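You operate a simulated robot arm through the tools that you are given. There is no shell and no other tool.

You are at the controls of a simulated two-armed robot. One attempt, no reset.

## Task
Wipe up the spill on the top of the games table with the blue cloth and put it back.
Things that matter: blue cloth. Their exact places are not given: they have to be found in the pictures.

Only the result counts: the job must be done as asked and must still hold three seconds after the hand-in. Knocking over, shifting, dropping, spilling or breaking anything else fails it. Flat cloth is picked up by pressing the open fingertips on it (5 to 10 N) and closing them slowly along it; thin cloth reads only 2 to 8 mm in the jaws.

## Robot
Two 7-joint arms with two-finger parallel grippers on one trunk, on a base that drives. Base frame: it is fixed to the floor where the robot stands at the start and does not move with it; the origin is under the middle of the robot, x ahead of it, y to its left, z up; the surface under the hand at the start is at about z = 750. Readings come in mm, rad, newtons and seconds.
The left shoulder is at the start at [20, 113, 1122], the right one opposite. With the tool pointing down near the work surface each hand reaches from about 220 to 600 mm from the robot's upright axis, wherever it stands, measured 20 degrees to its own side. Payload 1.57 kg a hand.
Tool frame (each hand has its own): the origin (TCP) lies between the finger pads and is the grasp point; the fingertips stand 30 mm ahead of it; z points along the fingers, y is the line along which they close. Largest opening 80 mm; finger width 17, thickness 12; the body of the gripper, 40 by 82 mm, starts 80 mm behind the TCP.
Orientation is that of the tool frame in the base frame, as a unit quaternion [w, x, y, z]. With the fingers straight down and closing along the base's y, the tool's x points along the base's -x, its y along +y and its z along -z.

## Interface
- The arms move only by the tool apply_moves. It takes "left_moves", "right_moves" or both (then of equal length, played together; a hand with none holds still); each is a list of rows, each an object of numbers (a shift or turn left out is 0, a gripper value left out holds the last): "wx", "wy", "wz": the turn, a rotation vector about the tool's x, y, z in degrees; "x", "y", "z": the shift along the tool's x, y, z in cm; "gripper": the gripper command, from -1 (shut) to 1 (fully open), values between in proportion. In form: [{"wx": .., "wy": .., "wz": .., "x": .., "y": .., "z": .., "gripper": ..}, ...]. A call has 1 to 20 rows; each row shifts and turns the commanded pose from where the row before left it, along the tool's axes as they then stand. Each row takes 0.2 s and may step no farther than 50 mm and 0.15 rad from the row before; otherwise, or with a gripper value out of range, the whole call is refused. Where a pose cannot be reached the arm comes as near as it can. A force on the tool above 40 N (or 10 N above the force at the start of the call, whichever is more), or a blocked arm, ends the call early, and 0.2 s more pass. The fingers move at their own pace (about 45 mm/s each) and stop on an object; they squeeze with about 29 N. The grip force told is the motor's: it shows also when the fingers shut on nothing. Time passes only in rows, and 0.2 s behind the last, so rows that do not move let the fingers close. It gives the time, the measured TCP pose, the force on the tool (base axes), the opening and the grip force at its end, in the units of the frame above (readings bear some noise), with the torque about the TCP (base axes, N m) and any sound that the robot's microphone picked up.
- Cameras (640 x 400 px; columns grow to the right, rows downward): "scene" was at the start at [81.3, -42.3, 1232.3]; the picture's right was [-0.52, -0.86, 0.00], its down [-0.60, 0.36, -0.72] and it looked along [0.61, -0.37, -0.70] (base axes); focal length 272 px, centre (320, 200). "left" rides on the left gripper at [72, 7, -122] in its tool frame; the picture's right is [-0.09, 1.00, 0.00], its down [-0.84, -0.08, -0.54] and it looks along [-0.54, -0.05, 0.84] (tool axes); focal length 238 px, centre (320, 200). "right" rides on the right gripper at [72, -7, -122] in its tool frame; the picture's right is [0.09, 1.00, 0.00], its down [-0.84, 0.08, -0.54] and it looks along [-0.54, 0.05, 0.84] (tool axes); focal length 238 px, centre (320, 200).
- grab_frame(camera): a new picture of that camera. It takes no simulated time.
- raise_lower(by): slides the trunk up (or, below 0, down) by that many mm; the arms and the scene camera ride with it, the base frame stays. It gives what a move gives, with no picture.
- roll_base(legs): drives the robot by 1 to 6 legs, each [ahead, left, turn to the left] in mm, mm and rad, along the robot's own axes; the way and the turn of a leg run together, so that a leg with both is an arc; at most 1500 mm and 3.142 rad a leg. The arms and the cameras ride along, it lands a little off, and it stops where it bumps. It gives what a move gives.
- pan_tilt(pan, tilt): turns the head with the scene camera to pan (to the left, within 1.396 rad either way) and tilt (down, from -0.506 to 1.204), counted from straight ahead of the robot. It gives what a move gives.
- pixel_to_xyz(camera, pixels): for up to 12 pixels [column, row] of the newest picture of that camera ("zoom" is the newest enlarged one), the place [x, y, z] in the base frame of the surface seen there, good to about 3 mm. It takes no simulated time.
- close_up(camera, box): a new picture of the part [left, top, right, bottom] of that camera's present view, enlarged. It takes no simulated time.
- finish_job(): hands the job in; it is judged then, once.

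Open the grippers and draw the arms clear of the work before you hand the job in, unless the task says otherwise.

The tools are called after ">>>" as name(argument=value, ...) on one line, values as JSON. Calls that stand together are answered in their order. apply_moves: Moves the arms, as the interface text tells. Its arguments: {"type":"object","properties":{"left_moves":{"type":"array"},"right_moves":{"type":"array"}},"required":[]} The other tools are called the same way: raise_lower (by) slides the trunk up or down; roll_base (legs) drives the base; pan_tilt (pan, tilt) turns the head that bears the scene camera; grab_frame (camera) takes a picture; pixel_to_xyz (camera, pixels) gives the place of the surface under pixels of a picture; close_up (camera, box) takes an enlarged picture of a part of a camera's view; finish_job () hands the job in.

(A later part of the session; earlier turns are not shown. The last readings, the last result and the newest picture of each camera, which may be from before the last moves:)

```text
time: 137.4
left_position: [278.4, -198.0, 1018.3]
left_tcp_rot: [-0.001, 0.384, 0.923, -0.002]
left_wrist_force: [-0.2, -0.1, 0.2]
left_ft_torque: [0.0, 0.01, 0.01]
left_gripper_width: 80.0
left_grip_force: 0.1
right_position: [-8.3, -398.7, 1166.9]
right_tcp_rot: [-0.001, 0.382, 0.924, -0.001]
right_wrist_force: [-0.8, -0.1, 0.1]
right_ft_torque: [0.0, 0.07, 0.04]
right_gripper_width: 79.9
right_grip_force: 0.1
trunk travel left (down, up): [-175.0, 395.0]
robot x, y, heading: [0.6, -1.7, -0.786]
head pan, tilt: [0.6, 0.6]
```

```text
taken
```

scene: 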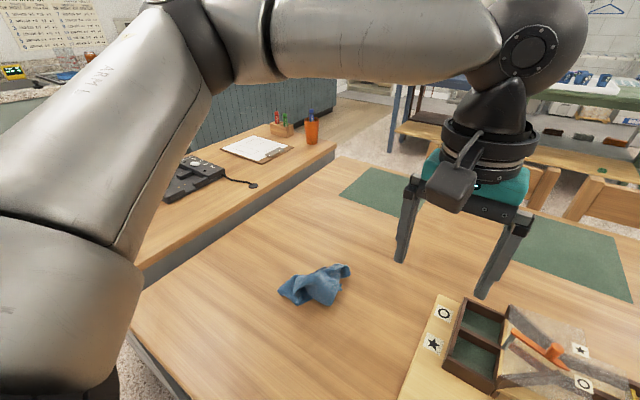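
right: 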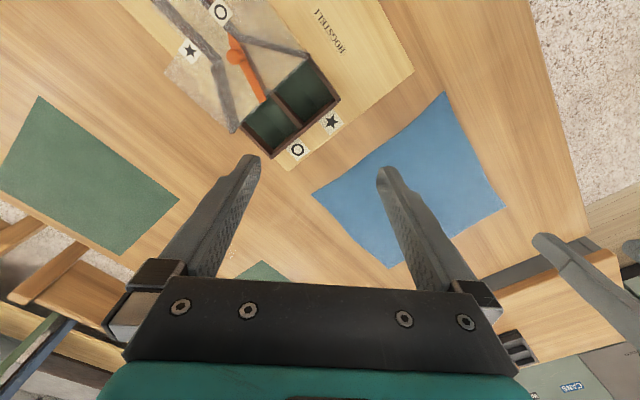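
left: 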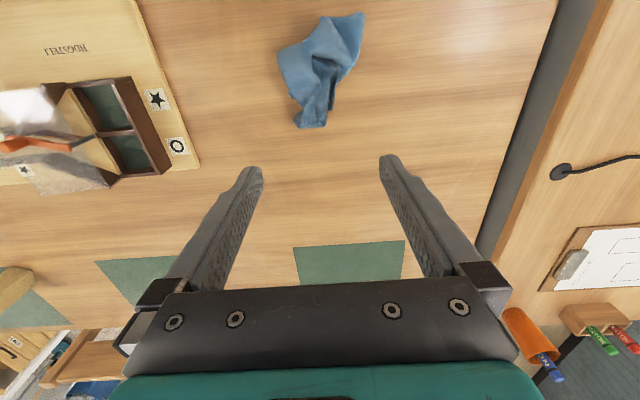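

The elbow now sits left and high instead of left and low, which is what limits the hand. I'll repeat the sweep that restored it before: extend forward-left at height, then sweep up and right.

>>> apply_moves(left_moves=[{"x": -2.4, "y": 1.8, "z": 0.3}, {"x": -2.4, "y": 1.8, "z": 0.3}, {"x": -2.4, "y": 1.8, "z": 0.3}, {"x": -2.4, "y": 1.8, "z": 0.3}, {"x": -2.4, "y": 1.8, "z": 0.3}, {"x": -2.4, "y": 1.8, "z": 0.3}, {"x": -2.4, "y": 1.8, "z": 0.3}, {"x": -2.4, "y": 1.8, "z": 0.3}, {"x": -2.4, "y": 1.8, "z": 0.3}, {"x": -2.4, "y": 1.8, "z": 0.3}])

>>> grab_frame(camera="scene")

```text
time: 139.6
left_position: [552.3, -186.5, 989.2]
left_tcp_rot: [0.0, 0.385, 0.923, -0.002]
left_wrist_force: [-0.3, -0.6, 0.0]
left_ft_torque: [-0.01, 0.01, 0.03]
left_gripper_width: 80.0
left_grip_force: 0.0
left hand out of reach, approached as far as the arm can: row 7, 8, 9, 10
right_position: [-7.5, -400.9, 1167.7]
right_tcp_rot: [0.0, 0.382, 0.924, 0.0]
right_wrist_force: [-0.8, -0.1, -0.3]
right_ft_torque: [-0.01, 0.0, 0.01]
right_gripper_width: 80.0
right_grip_force: 0.0
trunk travel left (down, up): [-175.0, 395.0]
robot x, y, heading: [0.4, -2.4, -0.784]
head pan, tilt: [0.6, 0.6]
```

```text
taken
```

scene: 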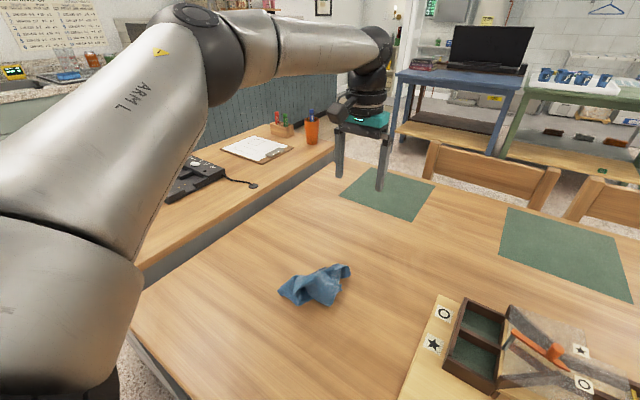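

The upper arm appears stuck at a joint limit. Rather than fight it, I'll use the right arm, which is in its normal posture: turning back to my starting heading puts the cloth right in front of it. First I tuck the left hand back and up.

>>> apply_moves(left_moves=[{"x": 2.8, "y": 0.5, "z": -0.8}, {"x": 2.8, "y": 0.5, "z": -0.8}, {"x": 2.8, "y": 0.5, "z": -0.8}, {"x": 2.8, "y": 0.5, "z": -0.8}, {"x": 2.8, "y": 0.5, "z": -0.8}, {"x": 2.8, "y": 0.5, "z": -0.8}, {"x": 2.8, "y": 0.5, "z": -0.8}, {"x": 2.8, "y": 0.5, "z": -0.8}])

>>> roll_base(legs=[[0, 0, 0.39]])

>>> roll_base(legs=[[0, 0, 0.395]])

>>> pan_tilt(pan=-0.3, tilt=0.85)

>>> grab_frame(camera="scene")

>>> grab_frame(camera="right")

```text
time: 141.4
left_position: [422.9, 0.1, 1051.8]
left_tcp_rot: [-0.001, 0.385, 0.923, -0.001]
left_wrist_force: [0.7, -0.7, -0.2]
left_ft_torque: [0.01, -0.03, -0.04]
left_gripper_width: 80.2
left_grip_force: 0.1
right_position: [-8.6, -398.3, 1167.7]
right_tcp_rot: [0.0, 0.382, 0.924, 0.0]
right_wrist_force: [-0.1, 0.3, 0.7]
right_ft_torque: [-0.02, 0.03, -0.02]
right_gripper_width: 80.2
right_grip_force: 0.1
trunk travel left (down, up): [-175.0, 395.0]
robot x, y, heading: [1.8, -0.9, -0.782]
head pan, tilt: [0.6, 0.6]
```

```text
time: 142.9
left_position: [392.5, 158.8, 1052.4]
left_tcp_rot: [0.0, 0.199, 0.98, -0.001]
left_wrist_force: [0.2, -0.2, 0.9]
left_ft_torque: [0.01, -0.03, 0.02]
left_gripper_width: 79.8
left_grip_force: 0.0
right_position: [143.7, -371.6, 1167.3]
right_tcp_rot: [-0.001, 0.197, 0.98, 0.0]
right_wrist_force: [0.5, 0.3, -0.2]
right_ft_torque: [0.02, 0.02, 0.01]
right_gripper_width: 79.8
right_grip_force: 0.1
trunk travel left (down, up): [-175.0, 395.0]
robot x, y, heading: [-1.0, 1.7, -0.397]
head pan, tilt: [0.6, 0.6]
```

```text
time: 144.6
left_position: [299.5, 300.3, 1051.9]
left_tcp_rot: [0.0, 0.003, 1.0, -0.001]
left_wrist_force: [-0.4, -0.2, -0.2]
left_ft_torque: [-0.01, 0.03, 0.02]
left_gripper_width: 80.3
left_grip_force: 0.1
right_position: [276.8, -285.3, 1168.0]
right_tcp_rot: [-0.001, 0.0, 1.0, -0.001]
right_wrist_force: [0.2, -0.4, 0.2]
right_ft_torque: [-0.01, -0.01, 0.0]
right_gripper_width: 80.1
right_grip_force: 0.1
trunk travel left (down, up): [-175.0, 395.0]
robot x, y, heading: [-1.3, 0.9, -0.001]
head pan, tilt: [0.6, 0.6]
```

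```text
time: 145.8
left_position: [298.6, 300.6, 1052.3]
left_tcp_rot: [-0.001, 0.002, 1.0, -0.001]
left_wrist_force: [0.0, -0.4, -0.1]
left_ft_torque: [-0.03, -0.01, 0.06]
left_gripper_width: 79.9
left_grip_force: 0.0
right_position: [277.4, -286.7, 1166.8]
right_tcp_rot: [-0.001, -0.001, 1.0, 0.0]
right_wrist_force: [0.2, 0.2, -1.0]
right_ft_torque: [-0.03, 0.04, -0.02]
right_gripper_width: 79.9
right_grip_force: 0.1
trunk travel left (down, up): [-175.0, 395.0]
robot x, y, heading: [1.7, 0.4, 0.008]
head pan, tilt: [-0.3, 0.85]
```

```text
taken
```

scene: 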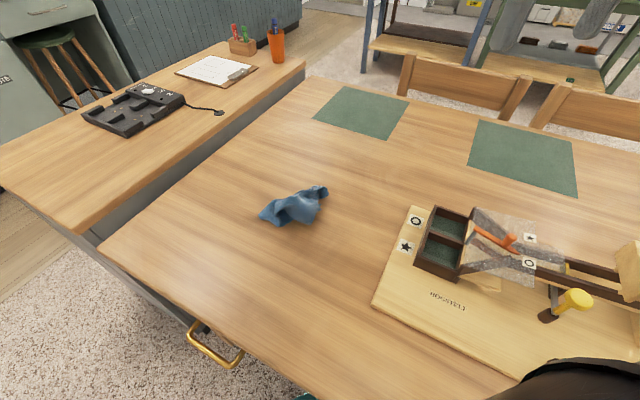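

```text
taken
```

right: 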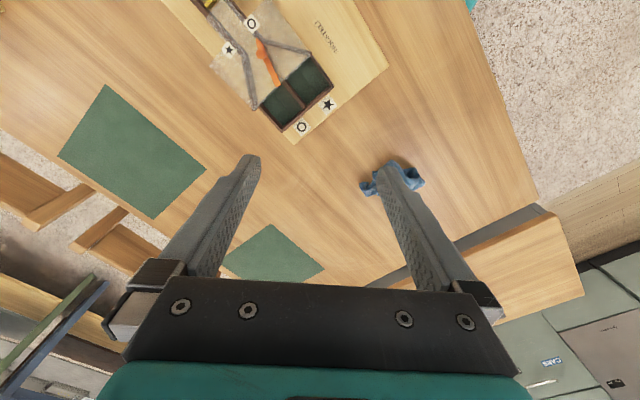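

I'm back in the starting stance with a clear view; the heap is at about (297,205). I move the right hand over it for a look.

>>> apply_moves(right_moves=[{"x": -1.8, "y": 2.5, "z": 2.6}, {"x": -1.8, "y": 2.5, "z": 2.6}, {"x": -1.8, "y": 2.5, "z": 2.6}, {"x": -1.8, "y": 2.5, "z": 2.6}, {"x": -1.8, "y": 2.5, "z": 2.6}, {"x": -1.8, "y": 2.5, "z": 2.6}, {"x": -1.8, "y": 2.5, "z": 2.6}])

>>> grab_frame(camera="right")

>>> close_up(camera="scene", box=[242, 170, 346, 235])

```text
time: 147.3
left_position: [299.5, 301.1, 1053.6]
left_tcp_rot: [0.0, 0.002, 1.0, -0.001]
left_wrist_force: [-0.8, -0.5, 1.0]
left_ft_torque: [-0.01, 0.0, -0.03]
left_gripper_width: 79.8
left_grip_force: 0.1
right_position: [405.0, -111.5, 984.3]
right_tcp_rot: [0.0, 0.0, 1.0, 0.0]
right_wrist_force: [0.5, 0.4, 0.0]
right_ft_torque: [0.01, -0.02, 0.02]
right_gripper_width: 79.9
right_grip_force: 0.1
trunk travel left (down, up): [-175.0, 395.0]
robot x, y, heading: [0.2, 3.8, 0.007]
head pan, tilt: [-0.3, 0.85]
```

```text
taken
```

right: 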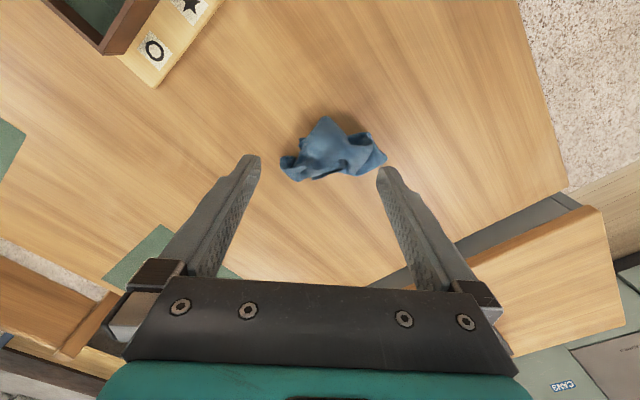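

```text
6.15 times, centred on (294, 202) of scene
```

zoom: 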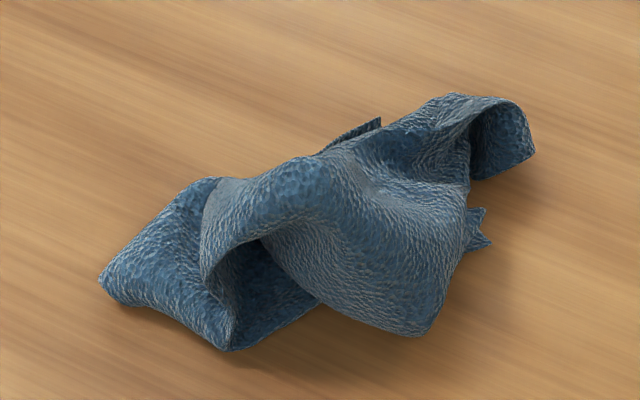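

I'll measure the fin-like corner tips at zoom (378,122) and (485,238), and take a closer view from the right hand.

>>> pixel_to_xyz(camera="zoom", pixels=[[376, 124], [350, 135], [487, 242], [480, 215], [528, 155], [500, 120], [105, 280], [228, 348], [425, 330], [200, 200]])

>>> close_up(camera="right", box=[260, 100, 404, 190])

```text
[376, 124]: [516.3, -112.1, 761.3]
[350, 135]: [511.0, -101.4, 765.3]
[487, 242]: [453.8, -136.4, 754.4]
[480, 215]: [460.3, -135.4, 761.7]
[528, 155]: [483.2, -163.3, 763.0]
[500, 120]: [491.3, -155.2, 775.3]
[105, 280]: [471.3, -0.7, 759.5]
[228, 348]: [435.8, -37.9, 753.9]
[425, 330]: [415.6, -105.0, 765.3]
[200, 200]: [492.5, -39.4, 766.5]
```

```text
4.44 times, centred on (332, 145) of right
```

zoom: 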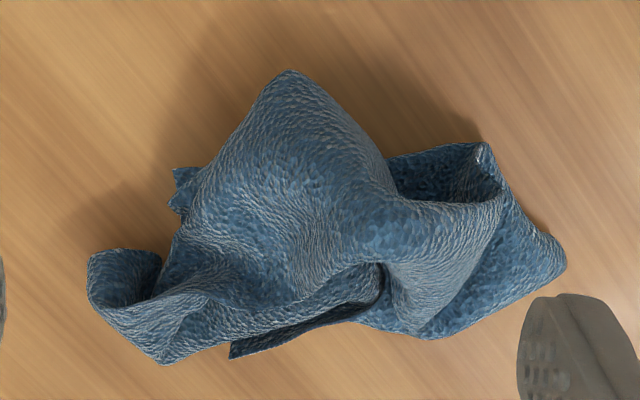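

Tip A is at about (515,-112), tip B at about (455,-136). To reach all the corner places I'd like to shift the base about 130 mm left along the table; first I check how far the drawer handle at (215,345) sticks out.

>>> pixel_to_xyz(camera="scene", pixels=[[190, 340], [225, 365], [240, 352], [200, 325], [195, 335], [160, 300], [100, 245], [88, 235]])

>>> close_up(camera="scene", box=[80, 220, 320, 370])

```text
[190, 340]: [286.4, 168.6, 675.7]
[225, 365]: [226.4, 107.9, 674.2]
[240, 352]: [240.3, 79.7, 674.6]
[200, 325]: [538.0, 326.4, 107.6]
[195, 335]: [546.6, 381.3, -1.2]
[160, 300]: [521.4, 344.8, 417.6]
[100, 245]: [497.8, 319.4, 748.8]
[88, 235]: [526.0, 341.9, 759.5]
```

```text
2.67 times, centred on (200, 295) of scene
```

zoom: 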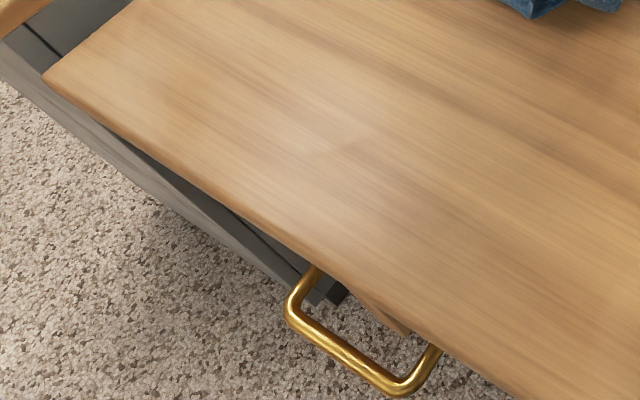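

The handle sticks out to n≈83 and spans left 226–322, so a 100 mm shift along the table stays clear. I raise the right hand a little, shift, and look.

>>> roll_base(legs=[[70, 70, 0]])

>>> grab_frame(camera="right")

```text
time: 148.5
left_position: [370.5, 373.6, 1051.7]
left_tcp_rot: [-0.001, 0.001, 1.0, -0.001]
left_wrist_force: [0.5, 0.4, -0.5]
left_ft_torque: [0.0, 0.02, -0.01]
left_gripper_width: 80.0
left_grip_force: 0.1
right_position: [475.2, -39.8, 985.2]
right_tcp_rot: [-0.001, -0.001, 1.0, 0.0]
right_wrist_force: [-0.7, 0.2, 0.2]
right_ft_torque: [-0.04, -0.01, 0.0]
right_gripper_width: 79.8
right_grip_force: 0.1
trunk travel left (down, up): [-175.0, 395.0]
robot x, y, heading: [70.3, 71.5, 0.006]
head pan, tilt: [-0.3, 0.85]
```

```text
taken
```

right: 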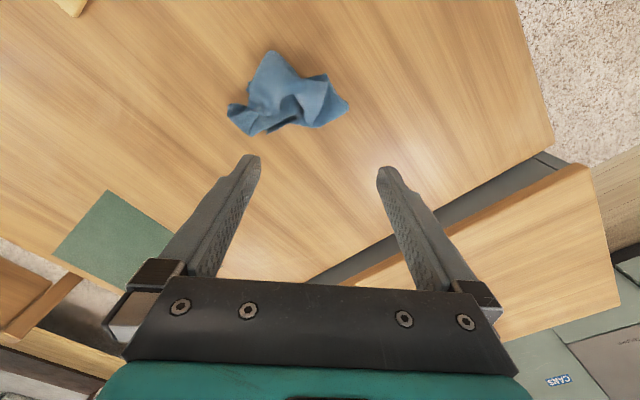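

Now I place the right hand above tip A (514,-110) at z≈875 and yaw it 68° so the fingers close across the fin.

>>> apply_moves(right_moves=[{"x": -0.97, "y": -1.75, "z": 2.75}, {"x": -0.97, "y": -1.75, "z": 2.75}, {"x": -0.97, "y": -1.75, "z": 2.75}, {"x": -0.97, "y": -1.75, "z": 2.75}, {"wz": 8.5}, {"wz": 8.5}, {"wz": 8.5}, {"wz": 8.5}, {"wz": 8.5}, {"wz": 8.5}, {"wz": 8.5}, {"wz": 8.5}])

>>> grab_frame(camera="right")

>>> grab_frame(camera="scene")

```text
time: 151.1
left_position: [370.3, 372.4, 1051.8]
left_tcp_rot: [-0.001, 0.002, 1.0, -0.001]
left_wrist_force: [0.1, -0.6, 0.1]
left_ft_torque: [-0.01, -0.01, -0.05]
left_gripper_width: 79.9
left_grip_force: 0.0
right_position: [514.1, -109.4, 874.2]
right_tcp_rot: [0.0, 0.559, 0.829, -0.001]
right_wrist_force: [0.9, -0.3, 0.3]
right_ft_torque: [0.0, -0.01, 0.02]
right_gripper_width: 80.0
right_grip_force: 0.1
trunk travel left (down, up): [-175.0, 395.0]
robot x, y, heading: [72.7, 73.0, 0.003]
head pan, tilt: [-0.3, 0.85]
```

```text
taken
```

right: 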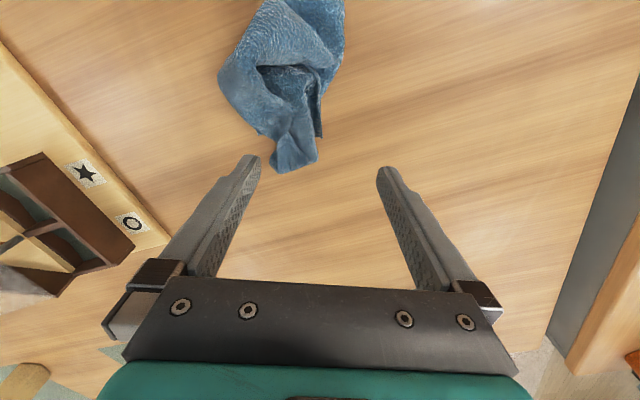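

```text
taken
```

scene: 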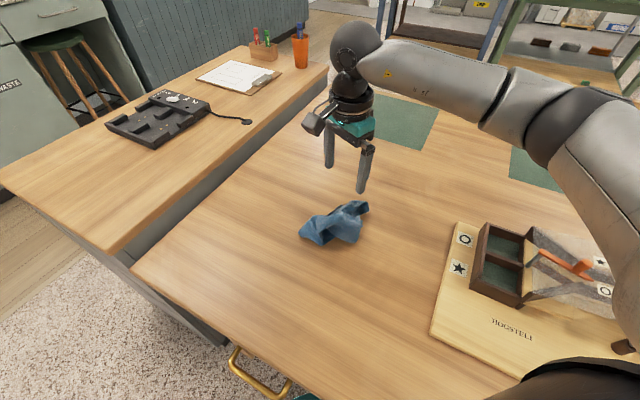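

The fin's tip shows at (320,135), lying across the closing direction as wanted. I measure it.

>>> pixel_to_xyz(camera="right", pixels=[[320, 134], [319, 122], [318, 108], [300, 165], [310, 145], [262, 132]])

>>> close_up(camera="right", box=[200, 0, 400, 180])

```text
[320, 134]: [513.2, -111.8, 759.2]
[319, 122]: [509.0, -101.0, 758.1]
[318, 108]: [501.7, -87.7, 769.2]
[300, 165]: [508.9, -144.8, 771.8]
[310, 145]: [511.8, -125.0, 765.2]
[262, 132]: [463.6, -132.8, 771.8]
```

```text
2.22 times, centred on (300, 90) of right
```

zoom: 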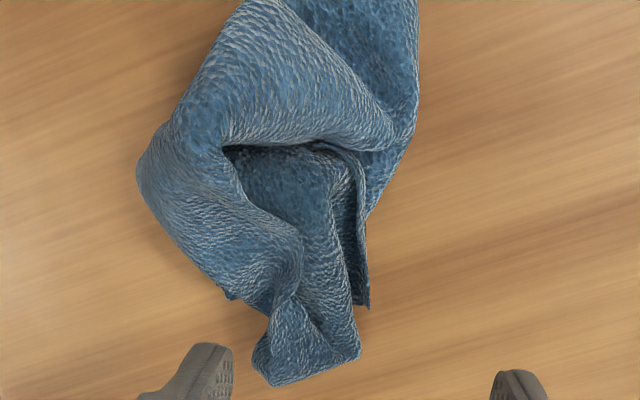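

The fin sits against other layers, so pinching it alone isn't practical. Instead I'll take the far-edge flap again (near (300,160)), lift the cloth to full hang with the right arm and lay it out properly. I measure the flap.

>>> pixel_to_xyz(camera="right", pixels=[[285, 130], [291, 144], [300, 150], [280, 155], [278, 170], [315, 160], [300, 172], [272, 165]])

```text
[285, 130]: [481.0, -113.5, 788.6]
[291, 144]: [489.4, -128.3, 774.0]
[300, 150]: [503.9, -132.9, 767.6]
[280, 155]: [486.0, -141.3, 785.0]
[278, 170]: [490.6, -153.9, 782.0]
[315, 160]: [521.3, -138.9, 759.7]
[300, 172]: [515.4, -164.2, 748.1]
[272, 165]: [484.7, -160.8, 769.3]
```

The flap spans about (485,-161) to (521,-139). I centre the right hand at (502,-148) with a 64 mm opening and lower to just above the table.

>>> apply_moves(right_moves=[{"x": -1.04, "y": -0.85, "gripper": 0.6}, {"x": -1.04, "y": -0.85, "gripper": 0.6}, {"x": -1.04, "y": -0.85, "gripper": 0.6}, {"z": 1.8}, {"z": 1.8}, {"z": 1.8}])

>>> grab_frame(camera="right")

```text
time: 152.5
left_position: [370.2, 373.6, 1052.8]
left_tcp_rot: [0.001, 0.002, 1.0, -0.001]
left_wrist_force: [-0.1, -0.8, 0.2]
left_ft_torque: [0.03, 0.01, 0.03]
left_gripper_width: 80.0
left_grip_force: 0.0
right_position: [502.5, -147.9, 819.4]
right_tcp_rot: [0.0, 0.558, 0.83, -0.001]
right_wrist_force: [-0.1, 0.2, 0.7]
right_ft_torque: [0.05, 0.03, 0.02]
right_gripper_width: 63.9
right_grip_force: 0.1
trunk travel left (down, up): [-175.0, 395.0]
robot x, y, heading: [66.5, 71.9, 0.005]
head pan, tilt: [-0.3, 0.85]
```

```text
taken
```

right: 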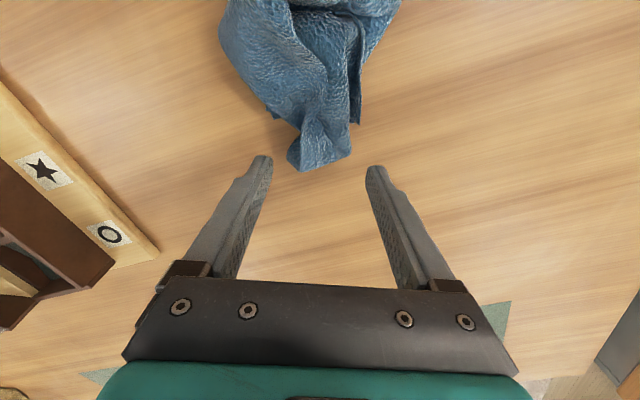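

The flap is centred between the fingers. I shift 8 mm toward the heap for a firmer hold and lower to the table.

>>> apply_moves(right_moves=[{"x": 0.8}, {"z": 1.5}, {"z": 1.2}, {"z": 0.6}])

```text
time: 153.5
left_position: [369.7, 371.0, 1052.1]
left_tcp_rot: [-0.001, 0.002, 1.0, -0.001]
left_wrist_force: [-0.4, 0.9, 0.1]
left_ft_torque: [0.0, -0.02, 0.03]
left_gripper_width: 80.0
left_grip_force: 0.0
right_position: [501.0, -141.3, 786.5]
right_tcp_rot: [0.0, 0.559, 0.829, 0.0]
right_wrist_force: [-0.3, -0.4, 0.6]
right_ft_torque: [0.02, -0.02, 0.01]
right_gripper_width: 64.1
right_grip_force: 0.0
trunk travel left (down, up): [-175.0, 395.0]
robot x, y, heading: [67.5, 73.2, 0.006]
head pan, tilt: [-0.3, 0.85]
```

No contact yet at z=786. I lower 4 mm and close slowly.

>>> apply_moves(right_moves=[{"z": 0.4}, {"gripper": 0.4}, {"gripper": 0.2}, {"gripper": 0.0}, {"gripper": -0.2}, {"gripper": -0.4}, {"gripper": -0.6}, {"gripper": -0.8}, {"gripper": -1}, {}, {}])

>>> grab_frame(camera="right")

```text
time: 155.9
left_position: [370.5, 372.4, 1052.4]
left_tcp_rot: [0.0, 0.002, 1.0, -0.001]
left_wrist_force: [0.4, -0.2, 0.6]
left_ft_torque: [0.02, 0.03, 0.02]
left_gripper_width: 80.4
left_grip_force: 0.0
right_position: [499.5, -140.1, 784.1]
right_tcp_rot: [0.001, 0.559, 0.829, 0.0]
right_wrist_force: [1.3, -0.3, 1.4]
right_ft_torque: [0.01, 0.02, -0.02]
right_gripper_width: 4.1
right_grip_force: 24.7
trunk travel left (down, up): [-175.0, 395.0]
robot x, y, heading: [70.7, 71.6, 0.003]
head pan, tilt: [-0.3, 0.85]
```

```text
taken
```

right: 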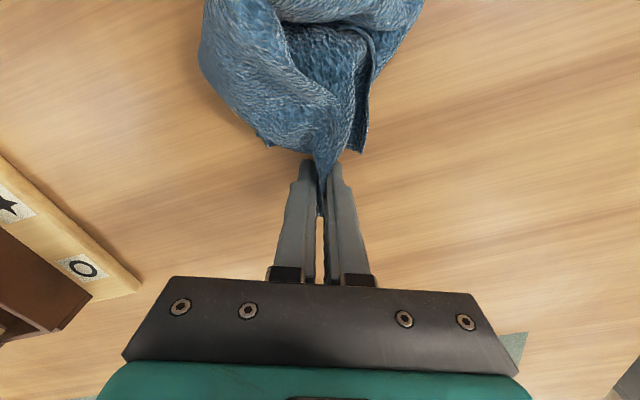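

Gripped: 4.1 mm, 25 N. I lift and carry it back so the tail hangs over n≈235.

>>> apply_moves(right_moves=[{"z": -2.5}, {"z": -2.5}, {"z": -2.5}, {"z": -2.5}, {"z": -2.5}, {"z": -2.5}, {"x": 2.5, "y": -1.06, "z": -1.6}, {"x": 2.5, "y": -1.06, "z": -1.6}, {"x": 2.5, "y": -1.06, "z": -1.6}, {"x": 2.5, "y": -1.06, "z": -1.6}, {"x": 2.5, "y": -1.06, "z": -1.6}, {"x": 2.5, "y": -1.06, "z": -1.6}, {"x": 2.5, "y": -1.06, "z": -1.6}, {"x": 2.5, "y": -1.06, "z": -1.6}])

>>> grab_frame(camera="scene")

>>> grab_frame(camera="right")

```text
time: 158.9
left_position: [368.1, 373.0, 1052.6]
left_tcp_rot: [0.0, 0.001, 1.0, -0.001]
left_wrist_force: [0.1, -0.5, 0.4]
left_ft_torque: [0.03, 0.02, -0.01]
left_gripper_width: 80.1
left_grip_force: 0.0
right_position: [343.1, 10.7, 1061.7]
right_tcp_rot: [-0.001, 0.559, 0.829, -0.001]
right_wrist_force: [-0.1, 0.0, 0.5]
right_ft_torque: [-0.04, -0.04, 0.01]
right_gripper_width: 3.9
right_grip_force: 24.9
trunk travel left (down, up): [-175.0, 395.0]
robot x, y, heading: [67.1, 69.6, 0.003]
head pan, tilt: [-0.3, 0.85]
```

```text
taken
```

scene: 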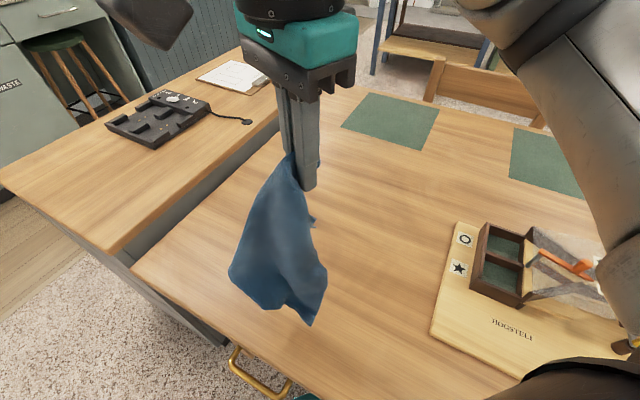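

```text
taken
```

right: 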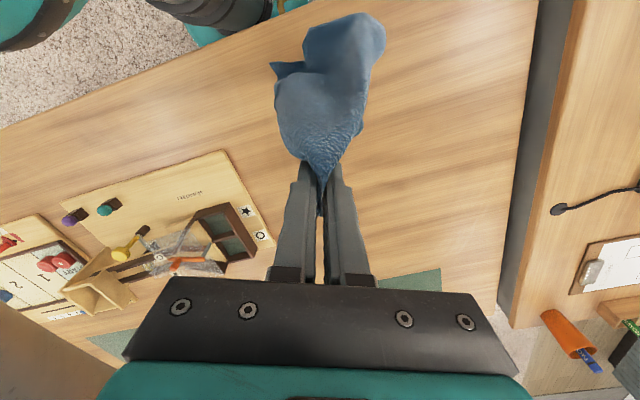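

The cloth now hangs more openly. I lower until it touches, then lay it forward along the table to its old place in one smooth motion.

>>> apply_moves(right_moves=[{"z": 1.7}, {"z": 1.7}, {"z": 1.7}, {"x": -1.2, "y": 0.5, "z": 1.5}, {"x": -1.3, "y": 0.55, "z": 1.5}, {"x": -1.4, "y": 0.59, "z": 1.5}, {"x": -1.47, "y": 0.62, "z": 1.5}, {"x": -1.47, "y": 0.62, "z": 1.5}, {"x": -1.47, "y": 0.62, "z": 1.5}, {"x": -1.47, "y": 0.62, "z": 1.5}, {"x": -1.47, "y": 0.62, "z": 1.5}, {"x": -1.47, "y": 0.62, "z": 1.5}, {"x": -1.47, "y": 0.62, "z": 1.5}, {"x": -1.47, "y": 0.62, "z": 1.5}, {"x": -1.47, "y": 0.62, "z": 1.5}, {"x": -1.47, "y": 0.62, "z": 1.5}, {"x": -1.47, "y": 0.62, "z": 1.5}, {"x": -1.47, "y": 0.62, "z": 1.3}])

>>> grab_frame(camera="scene")

>>> grab_frame(camera="right")

```text
time: 162.7
left_position: [370.9, 371.4, 1051.8]
left_tcp_rot: [0.0, 0.002, 1.0, -0.001]
left_wrist_force: [-0.3, -0.1, 0.7]
left_ft_torque: [-0.01, -0.02, -0.02]
left_gripper_width: 80.1
left_grip_force: 0.1
right_position: [509.9, -154.6, 787.8]
right_tcp_rot: [-0.001, 0.558, 0.83, -0.001]
right_wrist_force: [0.2, 0.5, -0.3]
right_ft_torque: [-0.02, -0.01, -0.02]
right_gripper_width: 4.1
right_grip_force: 24.4
trunk travel left (down, up): [-175.0, 395.0]
robot x, y, heading: [73.0, 73.3, 0.002]
head pan, tilt: [-0.3, 0.85]
```

```text
taken
```

scene: 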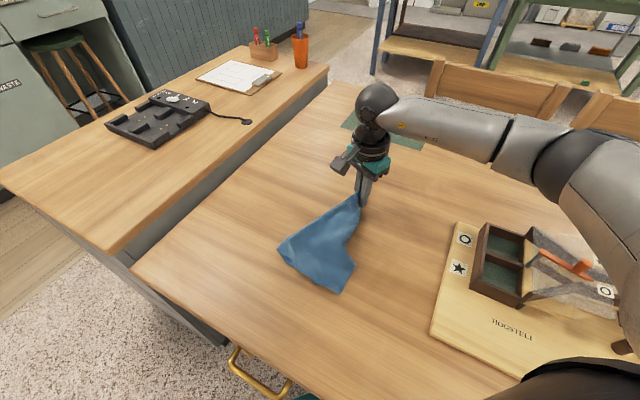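

```text
taken
```

right: 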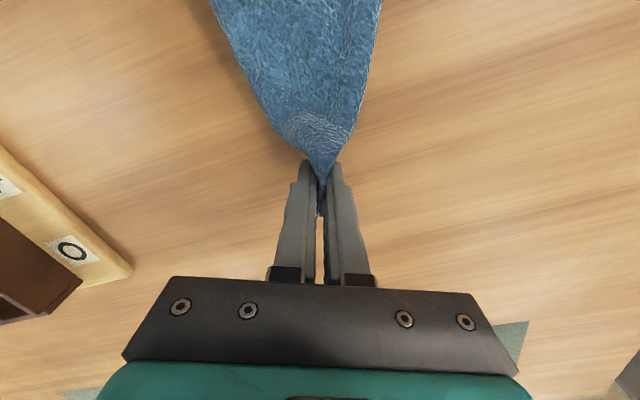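

Much better: the near half is laid out flat and tapers to the hand. I lower the last few millimetres and open slowly.

>>> apply_moves(right_moves=[{"z": 0.4}, {"gripper": -0.8}, {"gripper": -0.6}, {"gripper": -0.4}, {"gripper": -0.2}, {"gripper": 0.0}, {"gripper": 0.3}, {"gripper": 0.6}, {"gripper": 1.0}, {}, {"z": -2}, {"z": -3}, {"z": -4}])

>>> grab_frame(camera="right")

>>> grab_frame(camera="scene")

>>> close_up(camera="scene", box=[260, 180, 420, 300])

```text
time: 165.5
left_position: [369.5, 373.1, 1052.2]
left_tcp_rot: [0.0, 0.001, 1.0, 0.0]
left_wrist_force: [0.2, 0.4, -0.7]
left_ft_torque: [-0.01, -0.01, -0.02]
left_gripper_width: 80.1
left_grip_force: 0.2
right_position: [507.8, -152.3, 875.4]
right_tcp_rot: [0.0, 0.558, 0.83, -0.001]
right_wrist_force: [0.4, -0.8, -0.1]
right_ft_torque: [0.0, 0.0, -0.02]
right_gripper_width: 79.9
right_grip_force: 0.0
trunk travel left (down, up): [-175.0, 395.0]
robot x, y, heading: [69.5, 72.6, 0.007]
head pan, tilt: [-0.3, 0.85]
```

```text
taken
```

right: 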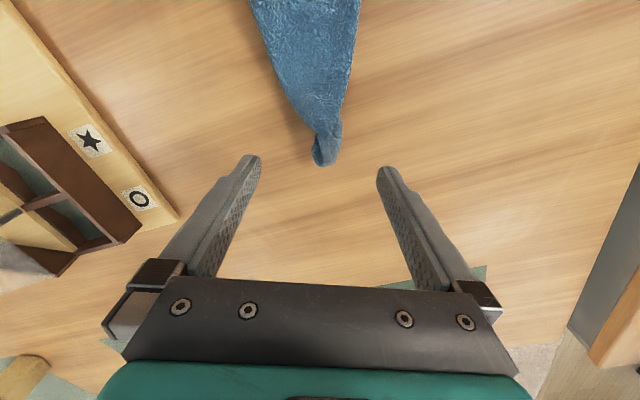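

```text
taken
```

scene: 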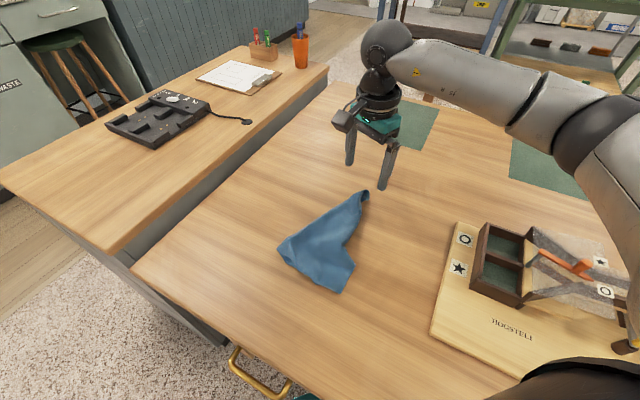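

```text
3.33 times, centred on (340, 240) of scene
```

zoom: 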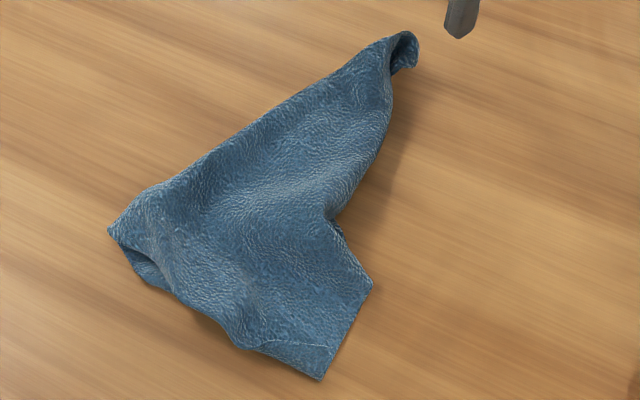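

The cloth is now a fairly flat folded triangle. I measure its outline against the original corners A(638,-84), B(454,-287), C(251,-104), D(441,99).

>>> pixel_to_xyz(camera="zoom", pixels=[[318, 374], [370, 285], [115, 235], [150, 280], [405, 45], [333, 220], [240, 250], [250, 345], [385, 150], [230, 150], [380, 60], [160, 190]])

>>> pan_tilt(pan=-0.15, tilt=1.1)

>>> grab_frame(camera="scene")

```text
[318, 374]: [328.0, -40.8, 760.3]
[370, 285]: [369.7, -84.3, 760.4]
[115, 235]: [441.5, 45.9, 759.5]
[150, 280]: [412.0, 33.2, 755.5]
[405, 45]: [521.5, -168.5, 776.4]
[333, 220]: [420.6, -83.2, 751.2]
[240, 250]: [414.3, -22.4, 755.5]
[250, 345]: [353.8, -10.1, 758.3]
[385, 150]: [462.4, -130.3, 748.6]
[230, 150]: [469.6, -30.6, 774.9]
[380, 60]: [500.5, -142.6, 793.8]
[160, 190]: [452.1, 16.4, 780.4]
```

```text
time: 166.3
left_position: [369.4, 372.7, 1052.3]
left_tcp_rot: [0.0, 0.001, 1.0, -0.001]
left_wrist_force: [0.5, -0.7, 0.1]
left_ft_torque: [-0.01, -0.01, -0.04]
left_gripper_width: 79.8
left_grip_force: 0.0
right_position: [509.5, -152.6, 873.6]
right_tcp_rot: [-0.001, 0.558, 0.83, -0.001]
right_wrist_force: [0.2, -0.9, 1.0]
right_ft_torque: [0.0, -0.03, -0.03]
right_gripper_width: 80.1
right_grip_force: 0.1
trunk travel left (down, up): [-175.0, 395.0]
robot x, y, heading: [66.7, 69.6, 0.004]
head pan, tilt: [-0.15, 1.1]
```

```text
taken
```

scene: 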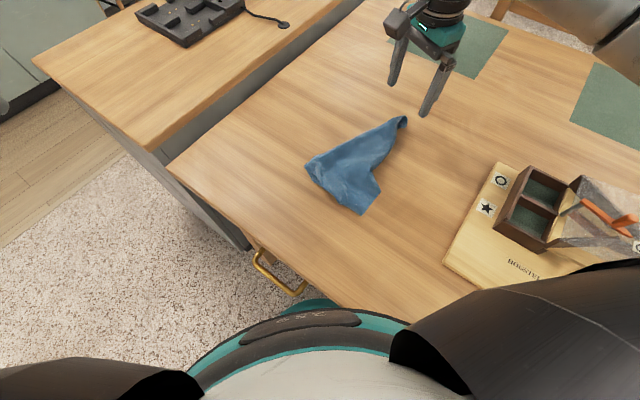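

I take an enlarged top view to identify the cloth's true corners.

>>> close_up(camera="scene", box=[290, 105, 420, 225])

```text
3.33 times, centred on (355, 165) of scene
```

zoom: 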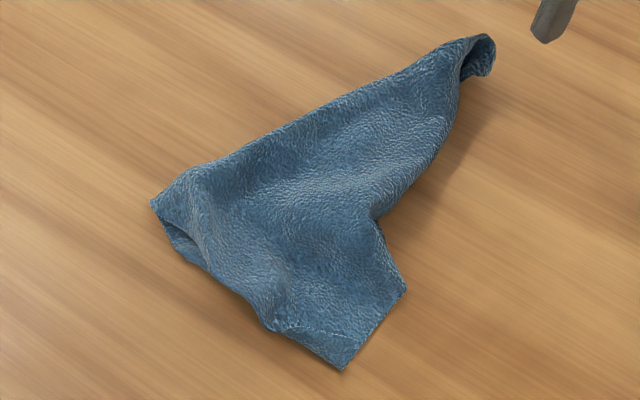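

Corner C lies flat with a clear right angle at zoom (342,368), about (328,-41). I bring the right hand over a point 22 mm inside it, turned back to yaw 0, with a 30 mm opening.

>>> apply_moves(right_moves=[{"x": 3.18, "y": -2.14, "z": -0.3, "gripper": -0.25}, {"x": 3.18, "y": -2.14, "z": -0.3, "gripper": -0.25}, {"x": 3.18, "y": -2.14, "z": -0.3, "gripper": -0.25}, {"x": 3.18, "y": -2.14, "z": -0.3, "gripper": -0.25}, {"x": 3.18, "y": -2.14, "z": -0.3, "gripper": -0.25}, {"wz": -8.5}, {"wz": -8.5}, {"wz": -8.5}, {"wz": -8.5}, {"wz": -8.5}, {"wz": -8.5}, {"wz": -8.5}, {"wz": -8.5}])

>>> grab_frame(camera="right")

>>> pixel_to_xyz(camera="right", pixels=[[320, 130], [340, 130], [320, 100], [300, 100], [340, 100], [320, 60]])

```text
time: 169.1
left_position: [369.5, 372.6, 1052.7]
left_tcp_rot: [0.0, 0.002, 1.0, -0.001]
left_wrist_force: [0.7, 0.4, -0.2]
left_ft_torque: [-0.02, 0.04, 0.01]
left_gripper_width: 80.2
left_grip_force: 0.1
right_position: [350.4, -46.3, 888.3]
right_tcp_rot: [0.0, -0.002, 1.0, 0.0]
right_wrist_force: [-0.2, -0.2, 0.0]
right_ft_torque: [0.01, 0.01, -0.02]
right_gripper_width: 29.9
right_grip_force: 0.1
trunk travel left (down, up): [-175.0, 395.0]
robot x, y, heading: [68.1, 75.8, 0.003]
head pan, tilt: [-0.15, 1.1]
```

```text
taken
```

right: 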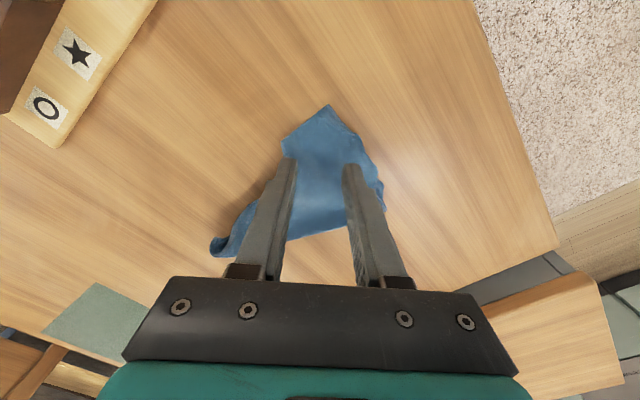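

```text
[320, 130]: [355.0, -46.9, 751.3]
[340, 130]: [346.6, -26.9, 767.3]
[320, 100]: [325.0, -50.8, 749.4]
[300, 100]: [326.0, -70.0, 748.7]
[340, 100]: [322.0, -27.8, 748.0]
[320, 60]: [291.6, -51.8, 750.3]
```

The corner is at (330,106) ≈ (331,-39), with the fingers just behind it. I lower to just above the cloth.

>>> apply_moves(right_moves=[{"z": 2.5}, {"z": 2.5}, {"z": 2.5}, {"z": 2.2}, {"z": 0.3}, {"z": 0.3}])

```text
time: 170.5
left_position: [369.4, 372.6, 1051.3]
left_tcp_rot: [0.0, 0.002, 1.0, -0.001]
left_wrist_force: [-0.4, 0.2, 0.1]
left_ft_torque: [-0.01, 0.03, 0.0]
left_gripper_width: 80.0
left_grip_force: 0.1
right_position: [351.2, -46.3, 786.7]
right_tcp_rot: [0.0, -0.002, 1.0, 0.0]
right_wrist_force: [-1.2, 0.2, 0.7]
right_ft_torque: [0.0, 0.0, -0.04]
right_gripper_width: 30.1
right_grip_force: 0.0
trunk travel left (down, up): [-175.0, 395.0]
robot x, y, heading: [70.4, 70.2, 0.005]
head pan, tilt: [-0.15, 1.1]
```

Almost there; two 3 mm steps with force check.

>>> apply_moves(right_moves=[{"z": 0.3}, {"z": 0.2}, {"z": 0.1}])

```text
time: 171.3
left_position: [369.1, 372.8, 1053.9]
left_tcp_rot: [0.0, 0.001, 1.0, -0.002]
left_wrist_force: [0.2, -0.4, -0.4]
left_ft_torque: [0.02, 0.0, 0.02]
left_gripper_width: 80.3
left_grip_force: 0.0
right_position: [350.1, -45.9, 781.9]
right_tcp_rot: [0.001, -0.002, 1.0, 0.001]
right_wrist_force: [-0.5, -1.2, 16.7]
right_ft_torque: [0.26, 0.08, 0.03]
right_gripper_width: 28.8
right_grip_force: 0.0
trunk travel left (down, up): [-175.0, 395.0]
robot x, y, heading: [66.2, 73.9, 0.001]
head pan, tilt: [-0.15, 1.1]
```

17 N is a bit firm; I ease up 1 mm and close slowly.

>>> apply_moves(right_moves=[{"z": -0.1, "gripper": -0.35}, {"gripper": -0.45}, {"gripper": -0.55}, {"gripper": -0.65}, {"gripper": -0.75}, {"gripper": -0.85}, {"gripper": -1}, {}, {}])

>>> grab_frame(camera="right")

```text
time: 173.3
left_position: [368.5, 373.9, 1052.9]
left_tcp_rot: [0.0, 0.001, 1.0, 0.0]
left_wrist_force: [0.5, 0.2, 1.0]
left_ft_torque: [0.01, 0.04, 0.02]
left_gripper_width: 79.8
left_grip_force: 0.1
right_position: [351.1, -45.1, 780.7]
right_tcp_rot: [0.0, -0.001, 1.0, 0.0]
right_wrist_force: [0.3, 2.9, 17.1]
right_ft_torque: [0.25, 0.07, -0.05]
right_gripper_width: 2.5
right_grip_force: 23.8
trunk travel left (down, up): [-175.0, 395.0]
robot x, y, heading: [68.4, 73.9, 0.008]
head pan, tilt: [-0.15, 1.1]
```

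```text
taken
```

right: 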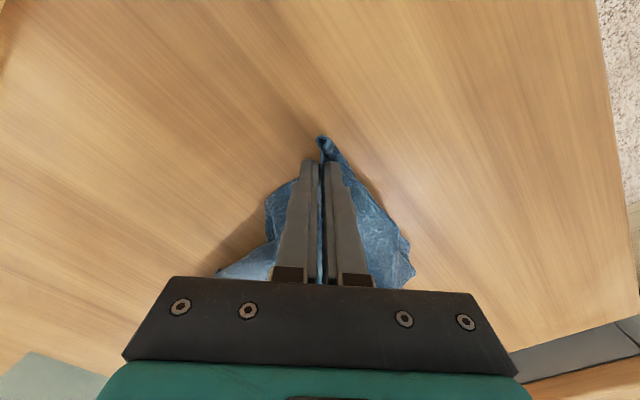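

The corner is held. I lift it 20 mm and draw it toward its old place near (273,-103), then look.

>>> apply_moves(right_moves=[{"z": -1}, {"z": -1}, {"x": 1.0, "y": -1.2}, {"x": 1.0, "y": -1.2}, {"x": 1.3, "y": -0.9}, {"x": 1.3, "y": -0.9}, {"x": 1.3, "y": -0.8}, {"x": 1.3, "y": -0.8}])

>>> grab_frame(camera="scene")

>>> grab_frame(camera="right")

```text
time: 175.1
left_position: [369.1, 372.0, 1051.6]
left_tcp_rot: [0.001, 0.001, 1.0, 0.0]
left_wrist_force: [-0.1, 0.5, -0.7]
left_ft_torque: [-0.01, 0.0, 0.03]
left_gripper_width: 80.1
left_grip_force: 0.1
right_position: [286.9, -105.2, 797.2]
right_tcp_rot: [-0.001, 0.0, 1.0, -0.001]
right_wrist_force: [-1.0, 0.0, -1.5]
right_ft_torque: [-0.01, -0.03, -0.01]
right_gripper_width: 2.4
right_grip_force: 23.6
right hand out of reach, approached as far as the arm can: row 8
trunk travel left (down, up): [-175.0, 395.0]
robot x, y, heading: [68.8, 74.9, 0.004]
head pan, tilt: [-0.15, 1.1]
```

```text
taken
```

scene: 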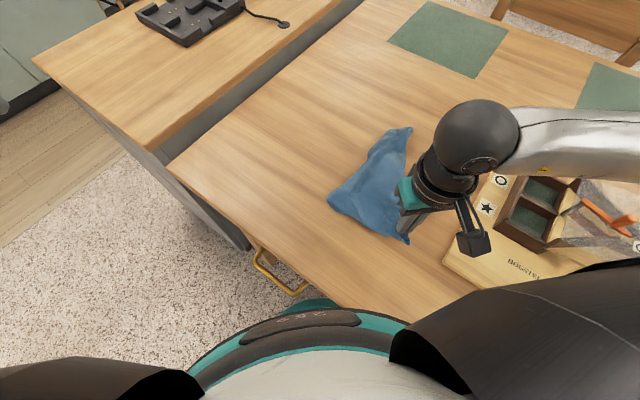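

```text
taken
```

right: 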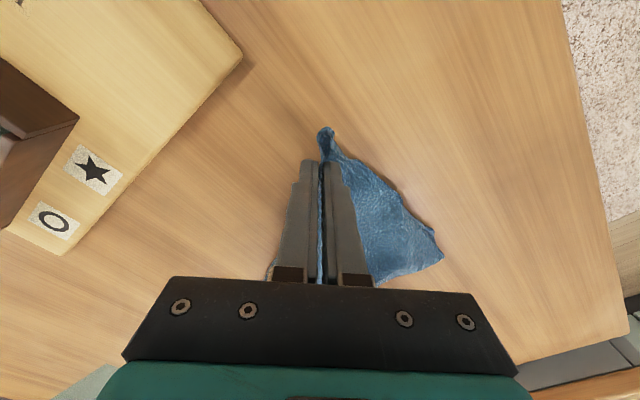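

The corner followed to (287,-105), the inner reach limit. I lower it and let go, then lift away to look.

>>> apply_moves(right_moves=[{"z": 0.8}, {"z": 0.5}, {"gripper": -0.7}, {"gripper": -0.4}, {"gripper": 0.0}, {"gripper": 0.2}, {"z": -2}, {"z": -4}, {"z": -4}, {"x": -2, "y": -3}, {"x": -2, "y": -3}, {"x": -2, "y": -3}, {"y": -3}])

>>> grab_frame(camera="scene")

>>> close_up(camera="scene", box=[310, 110, 440, 250])

```text
time: 177.9
left_position: [370.4, 372.8, 1052.0]
left_tcp_rot: [-0.001, 0.001, 1.0, -0.001]
left_wrist_force: [-0.1, 0.3, 0.6]
left_ft_torque: [0.02, -0.01, 0.01]
left_gripper_width: 80.2
left_grip_force: 0.0
right_position: [375.3, -225.1, 875.8]
right_tcp_rot: [0.0, -0.002, 1.0, 0.001]
right_wrist_force: [0.2, -0.1, 0.0]
right_ft_torque: [0.01, 0.0, 0.01]
right_gripper_width: 48.2
right_grip_force: 0.0
right hand out of reach, approached as far as the arm can: row 8, 9
trunk travel left (down, up): [-175.0, 395.0]
robot x, y, heading: [69.4, 69.8, 0.004]
head pan, tilt: [-0.15, 1.1]
```

```text
taken
```

scene: 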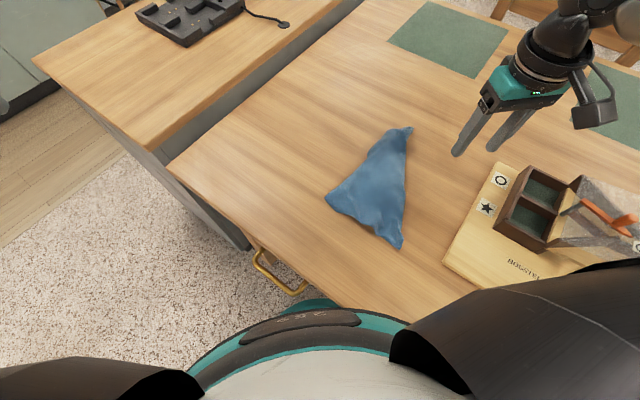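

```text
2.86 times, centred on (375, 180) of scene
```

zoom: 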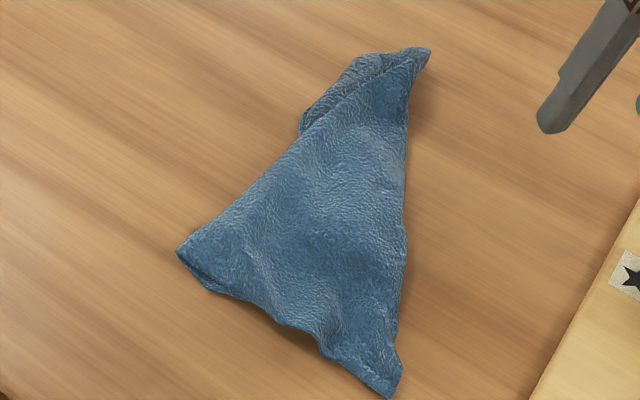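

The cloth is opening into a wide, flat triangle. I measure its outline again.

>>> pixel_to_xyz(camera="zoom", pixels=[[392, 392], [400, 350], [185, 250], [210, 285], [428, 55], [305, 120], [350, 70], [404, 200], [320, 230], [315, 335], [380, 90], [300, 180]])

```text
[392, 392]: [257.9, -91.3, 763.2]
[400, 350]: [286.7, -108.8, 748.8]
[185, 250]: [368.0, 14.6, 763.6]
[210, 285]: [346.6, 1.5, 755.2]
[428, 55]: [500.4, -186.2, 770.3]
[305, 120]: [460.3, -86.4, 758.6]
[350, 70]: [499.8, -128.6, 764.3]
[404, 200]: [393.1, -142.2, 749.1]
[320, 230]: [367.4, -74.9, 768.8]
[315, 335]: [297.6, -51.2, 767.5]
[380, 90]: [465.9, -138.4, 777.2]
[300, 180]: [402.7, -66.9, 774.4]
```

Corner C is back near its place (258,-91). A strip of the under-layer (near corner A) pokes out on the far-left side at zoom (300–360, 60–130). I bring the right hand over it, turned to close along that strip.

>>> apply_moves(right_moves=[{"x": -1.8, "y": 2.4, "z": -0.6}, {"x": -1.8, "y": 2.4, "z": -0.6}, {"x": -1.8, "y": 2.4, "z": -0.6}, {"x": -1.8, "y": 2.4, "z": -0.6}, {"x": -1.8, "y": 2.4, "z": -0.6}, {"wz": -8.5}, {"wz": -8.5}, {"wz": -8.5}, {"wz": -8.5}, {"wz": -8.5}])

>>> grab_frame(camera="right")

```text
time: 180.1
left_position: [369.2, 372.3, 1052.8]
left_tcp_rot: [0.001, 0.002, 1.0, -0.001]
left_wrist_force: [-0.4, 0.6, -0.3]
left_ft_torque: [-0.01, -0.02, 0.03]
left_gripper_width: 80.0
left_grip_force: 0.2
right_position: [466.5, -104.6, 906.9]
right_tcp_rot: [-0.001, -0.365, 0.931, 0.0]
right_wrist_force: [0.3, 0.3, -0.7]
right_ft_torque: [-0.02, 0.03, -0.02]
right_gripper_width: 47.9
right_grip_force: 0.0
trunk travel left (down, up): [-175.0, 395.0]
robot x, y, heading: [71.2, 73.4, -0.001]
head pan, tilt: [-0.15, 1.1]
```

```text
taken
```

right: 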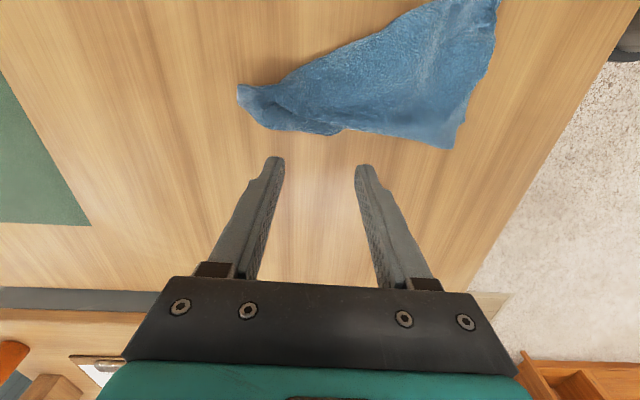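

I enlarge the right camera's view of the cloth from this side.

>>> close_up(camera="right", box=[220, 0, 510, 160])

>>> pixel_to_xyz(camera="right", pixels=[[240, 90], [260, 122], [300, 130], [335, 133], [340, 120], [445, 145], [462, 110], [492, 10], [300, 110]])

```text
2.21 times, centred on (365, 80) of right
```

zoom: 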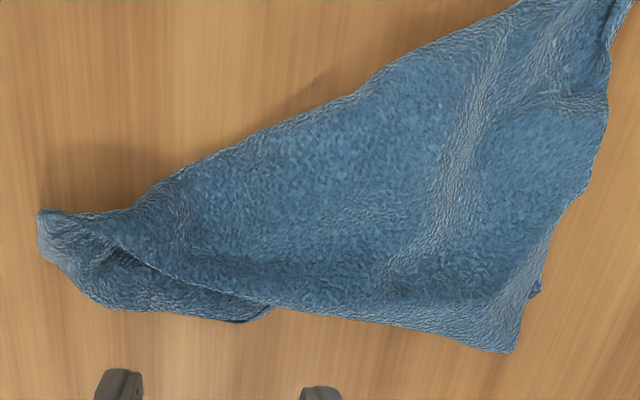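

```text
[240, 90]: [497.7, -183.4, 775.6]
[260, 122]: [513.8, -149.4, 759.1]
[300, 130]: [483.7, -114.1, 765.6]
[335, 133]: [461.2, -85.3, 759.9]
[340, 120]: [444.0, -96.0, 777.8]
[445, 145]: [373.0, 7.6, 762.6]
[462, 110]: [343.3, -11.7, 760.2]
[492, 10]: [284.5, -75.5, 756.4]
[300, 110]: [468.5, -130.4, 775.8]
```

A's flap pokes out with its tip near (463,-88). I centre the hand on the visible strip at about (481,-117), opening 40 mm, and lower.

>>> apply_moves(right_moves=[{"x": -0.1, "y": -0.94, "gripper": 0.0}, {"x": -0.1, "y": -0.94, "gripper": 0.0}, {"z": 2.4}, {"z": 2.4}, {"z": 2.4}, {"z": 2.4}, {"z": 1.0}])

>>> grab_frame(camera="right")

```text
time: 181.7
left_position: [370.0, 372.1, 1052.0]
left_tcp_rot: [0.0, 0.002, 1.0, -0.001]
left_wrist_force: [0.8, -0.5, 0.0]
left_ft_torque: [-0.02, 0.03, 0.01]
left_gripper_width: 80.1
left_grip_force: 0.1
right_position: [480.8, -115.6, 801.1]
right_tcp_rot: [0.001, -0.364, 0.932, 0.0]
right_wrist_force: [0.3, 1.0, 0.4]
right_ft_torque: [-0.04, 0.01, 0.0]
right_gripper_width: 40.2
right_grip_force: 0.1
trunk travel left (down, up): [-175.0, 395.0]
robot x, y, heading: [70.8, 72.7, 0.009]
head pan, tilt: [-0.15, 1.1]
```

```text
taken
```

right: 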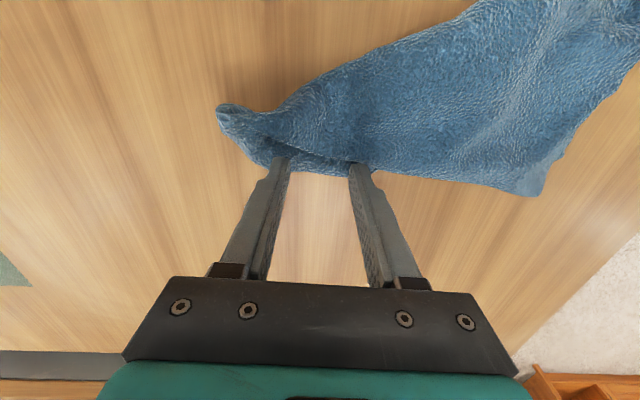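

The tips are at the strip; I nudge 5 mm left and 3 mm outward, then lower in small steps.

>>> apply_moves(right_moves=[{"y": -0.5, "x": -0.3}, {"z": 0.6}, {"z": 0.4}, {"z": 0.3}])

```text
time: 182.7
left_position: [369.2, 372.0, 1052.4]
left_tcp_rot: [-0.001, 0.002, 1.0, -0.001]
left_wrist_force: [0.9, -0.5, -0.5]
left_ft_torque: [0.0, -0.02, 0.06]
left_gripper_width: 80.1
left_grip_force: 0.1
right_position: [485.9, -119.1, 786.0]
right_tcp_rot: [0.0, -0.364, 0.931, 0.0]
right_wrist_force: [0.1, 0.4, 1.9]
right_ft_torque: [0.04, 0.03, 0.01]
right_gripper_width: 39.9
right_grip_force: 0.2
trunk travel left (down, up): [-175.0, 395.0]
robot x, y, heading: [67.8, 73.7, 0.002]
head pan, tilt: [-0.15, 1.1]
```

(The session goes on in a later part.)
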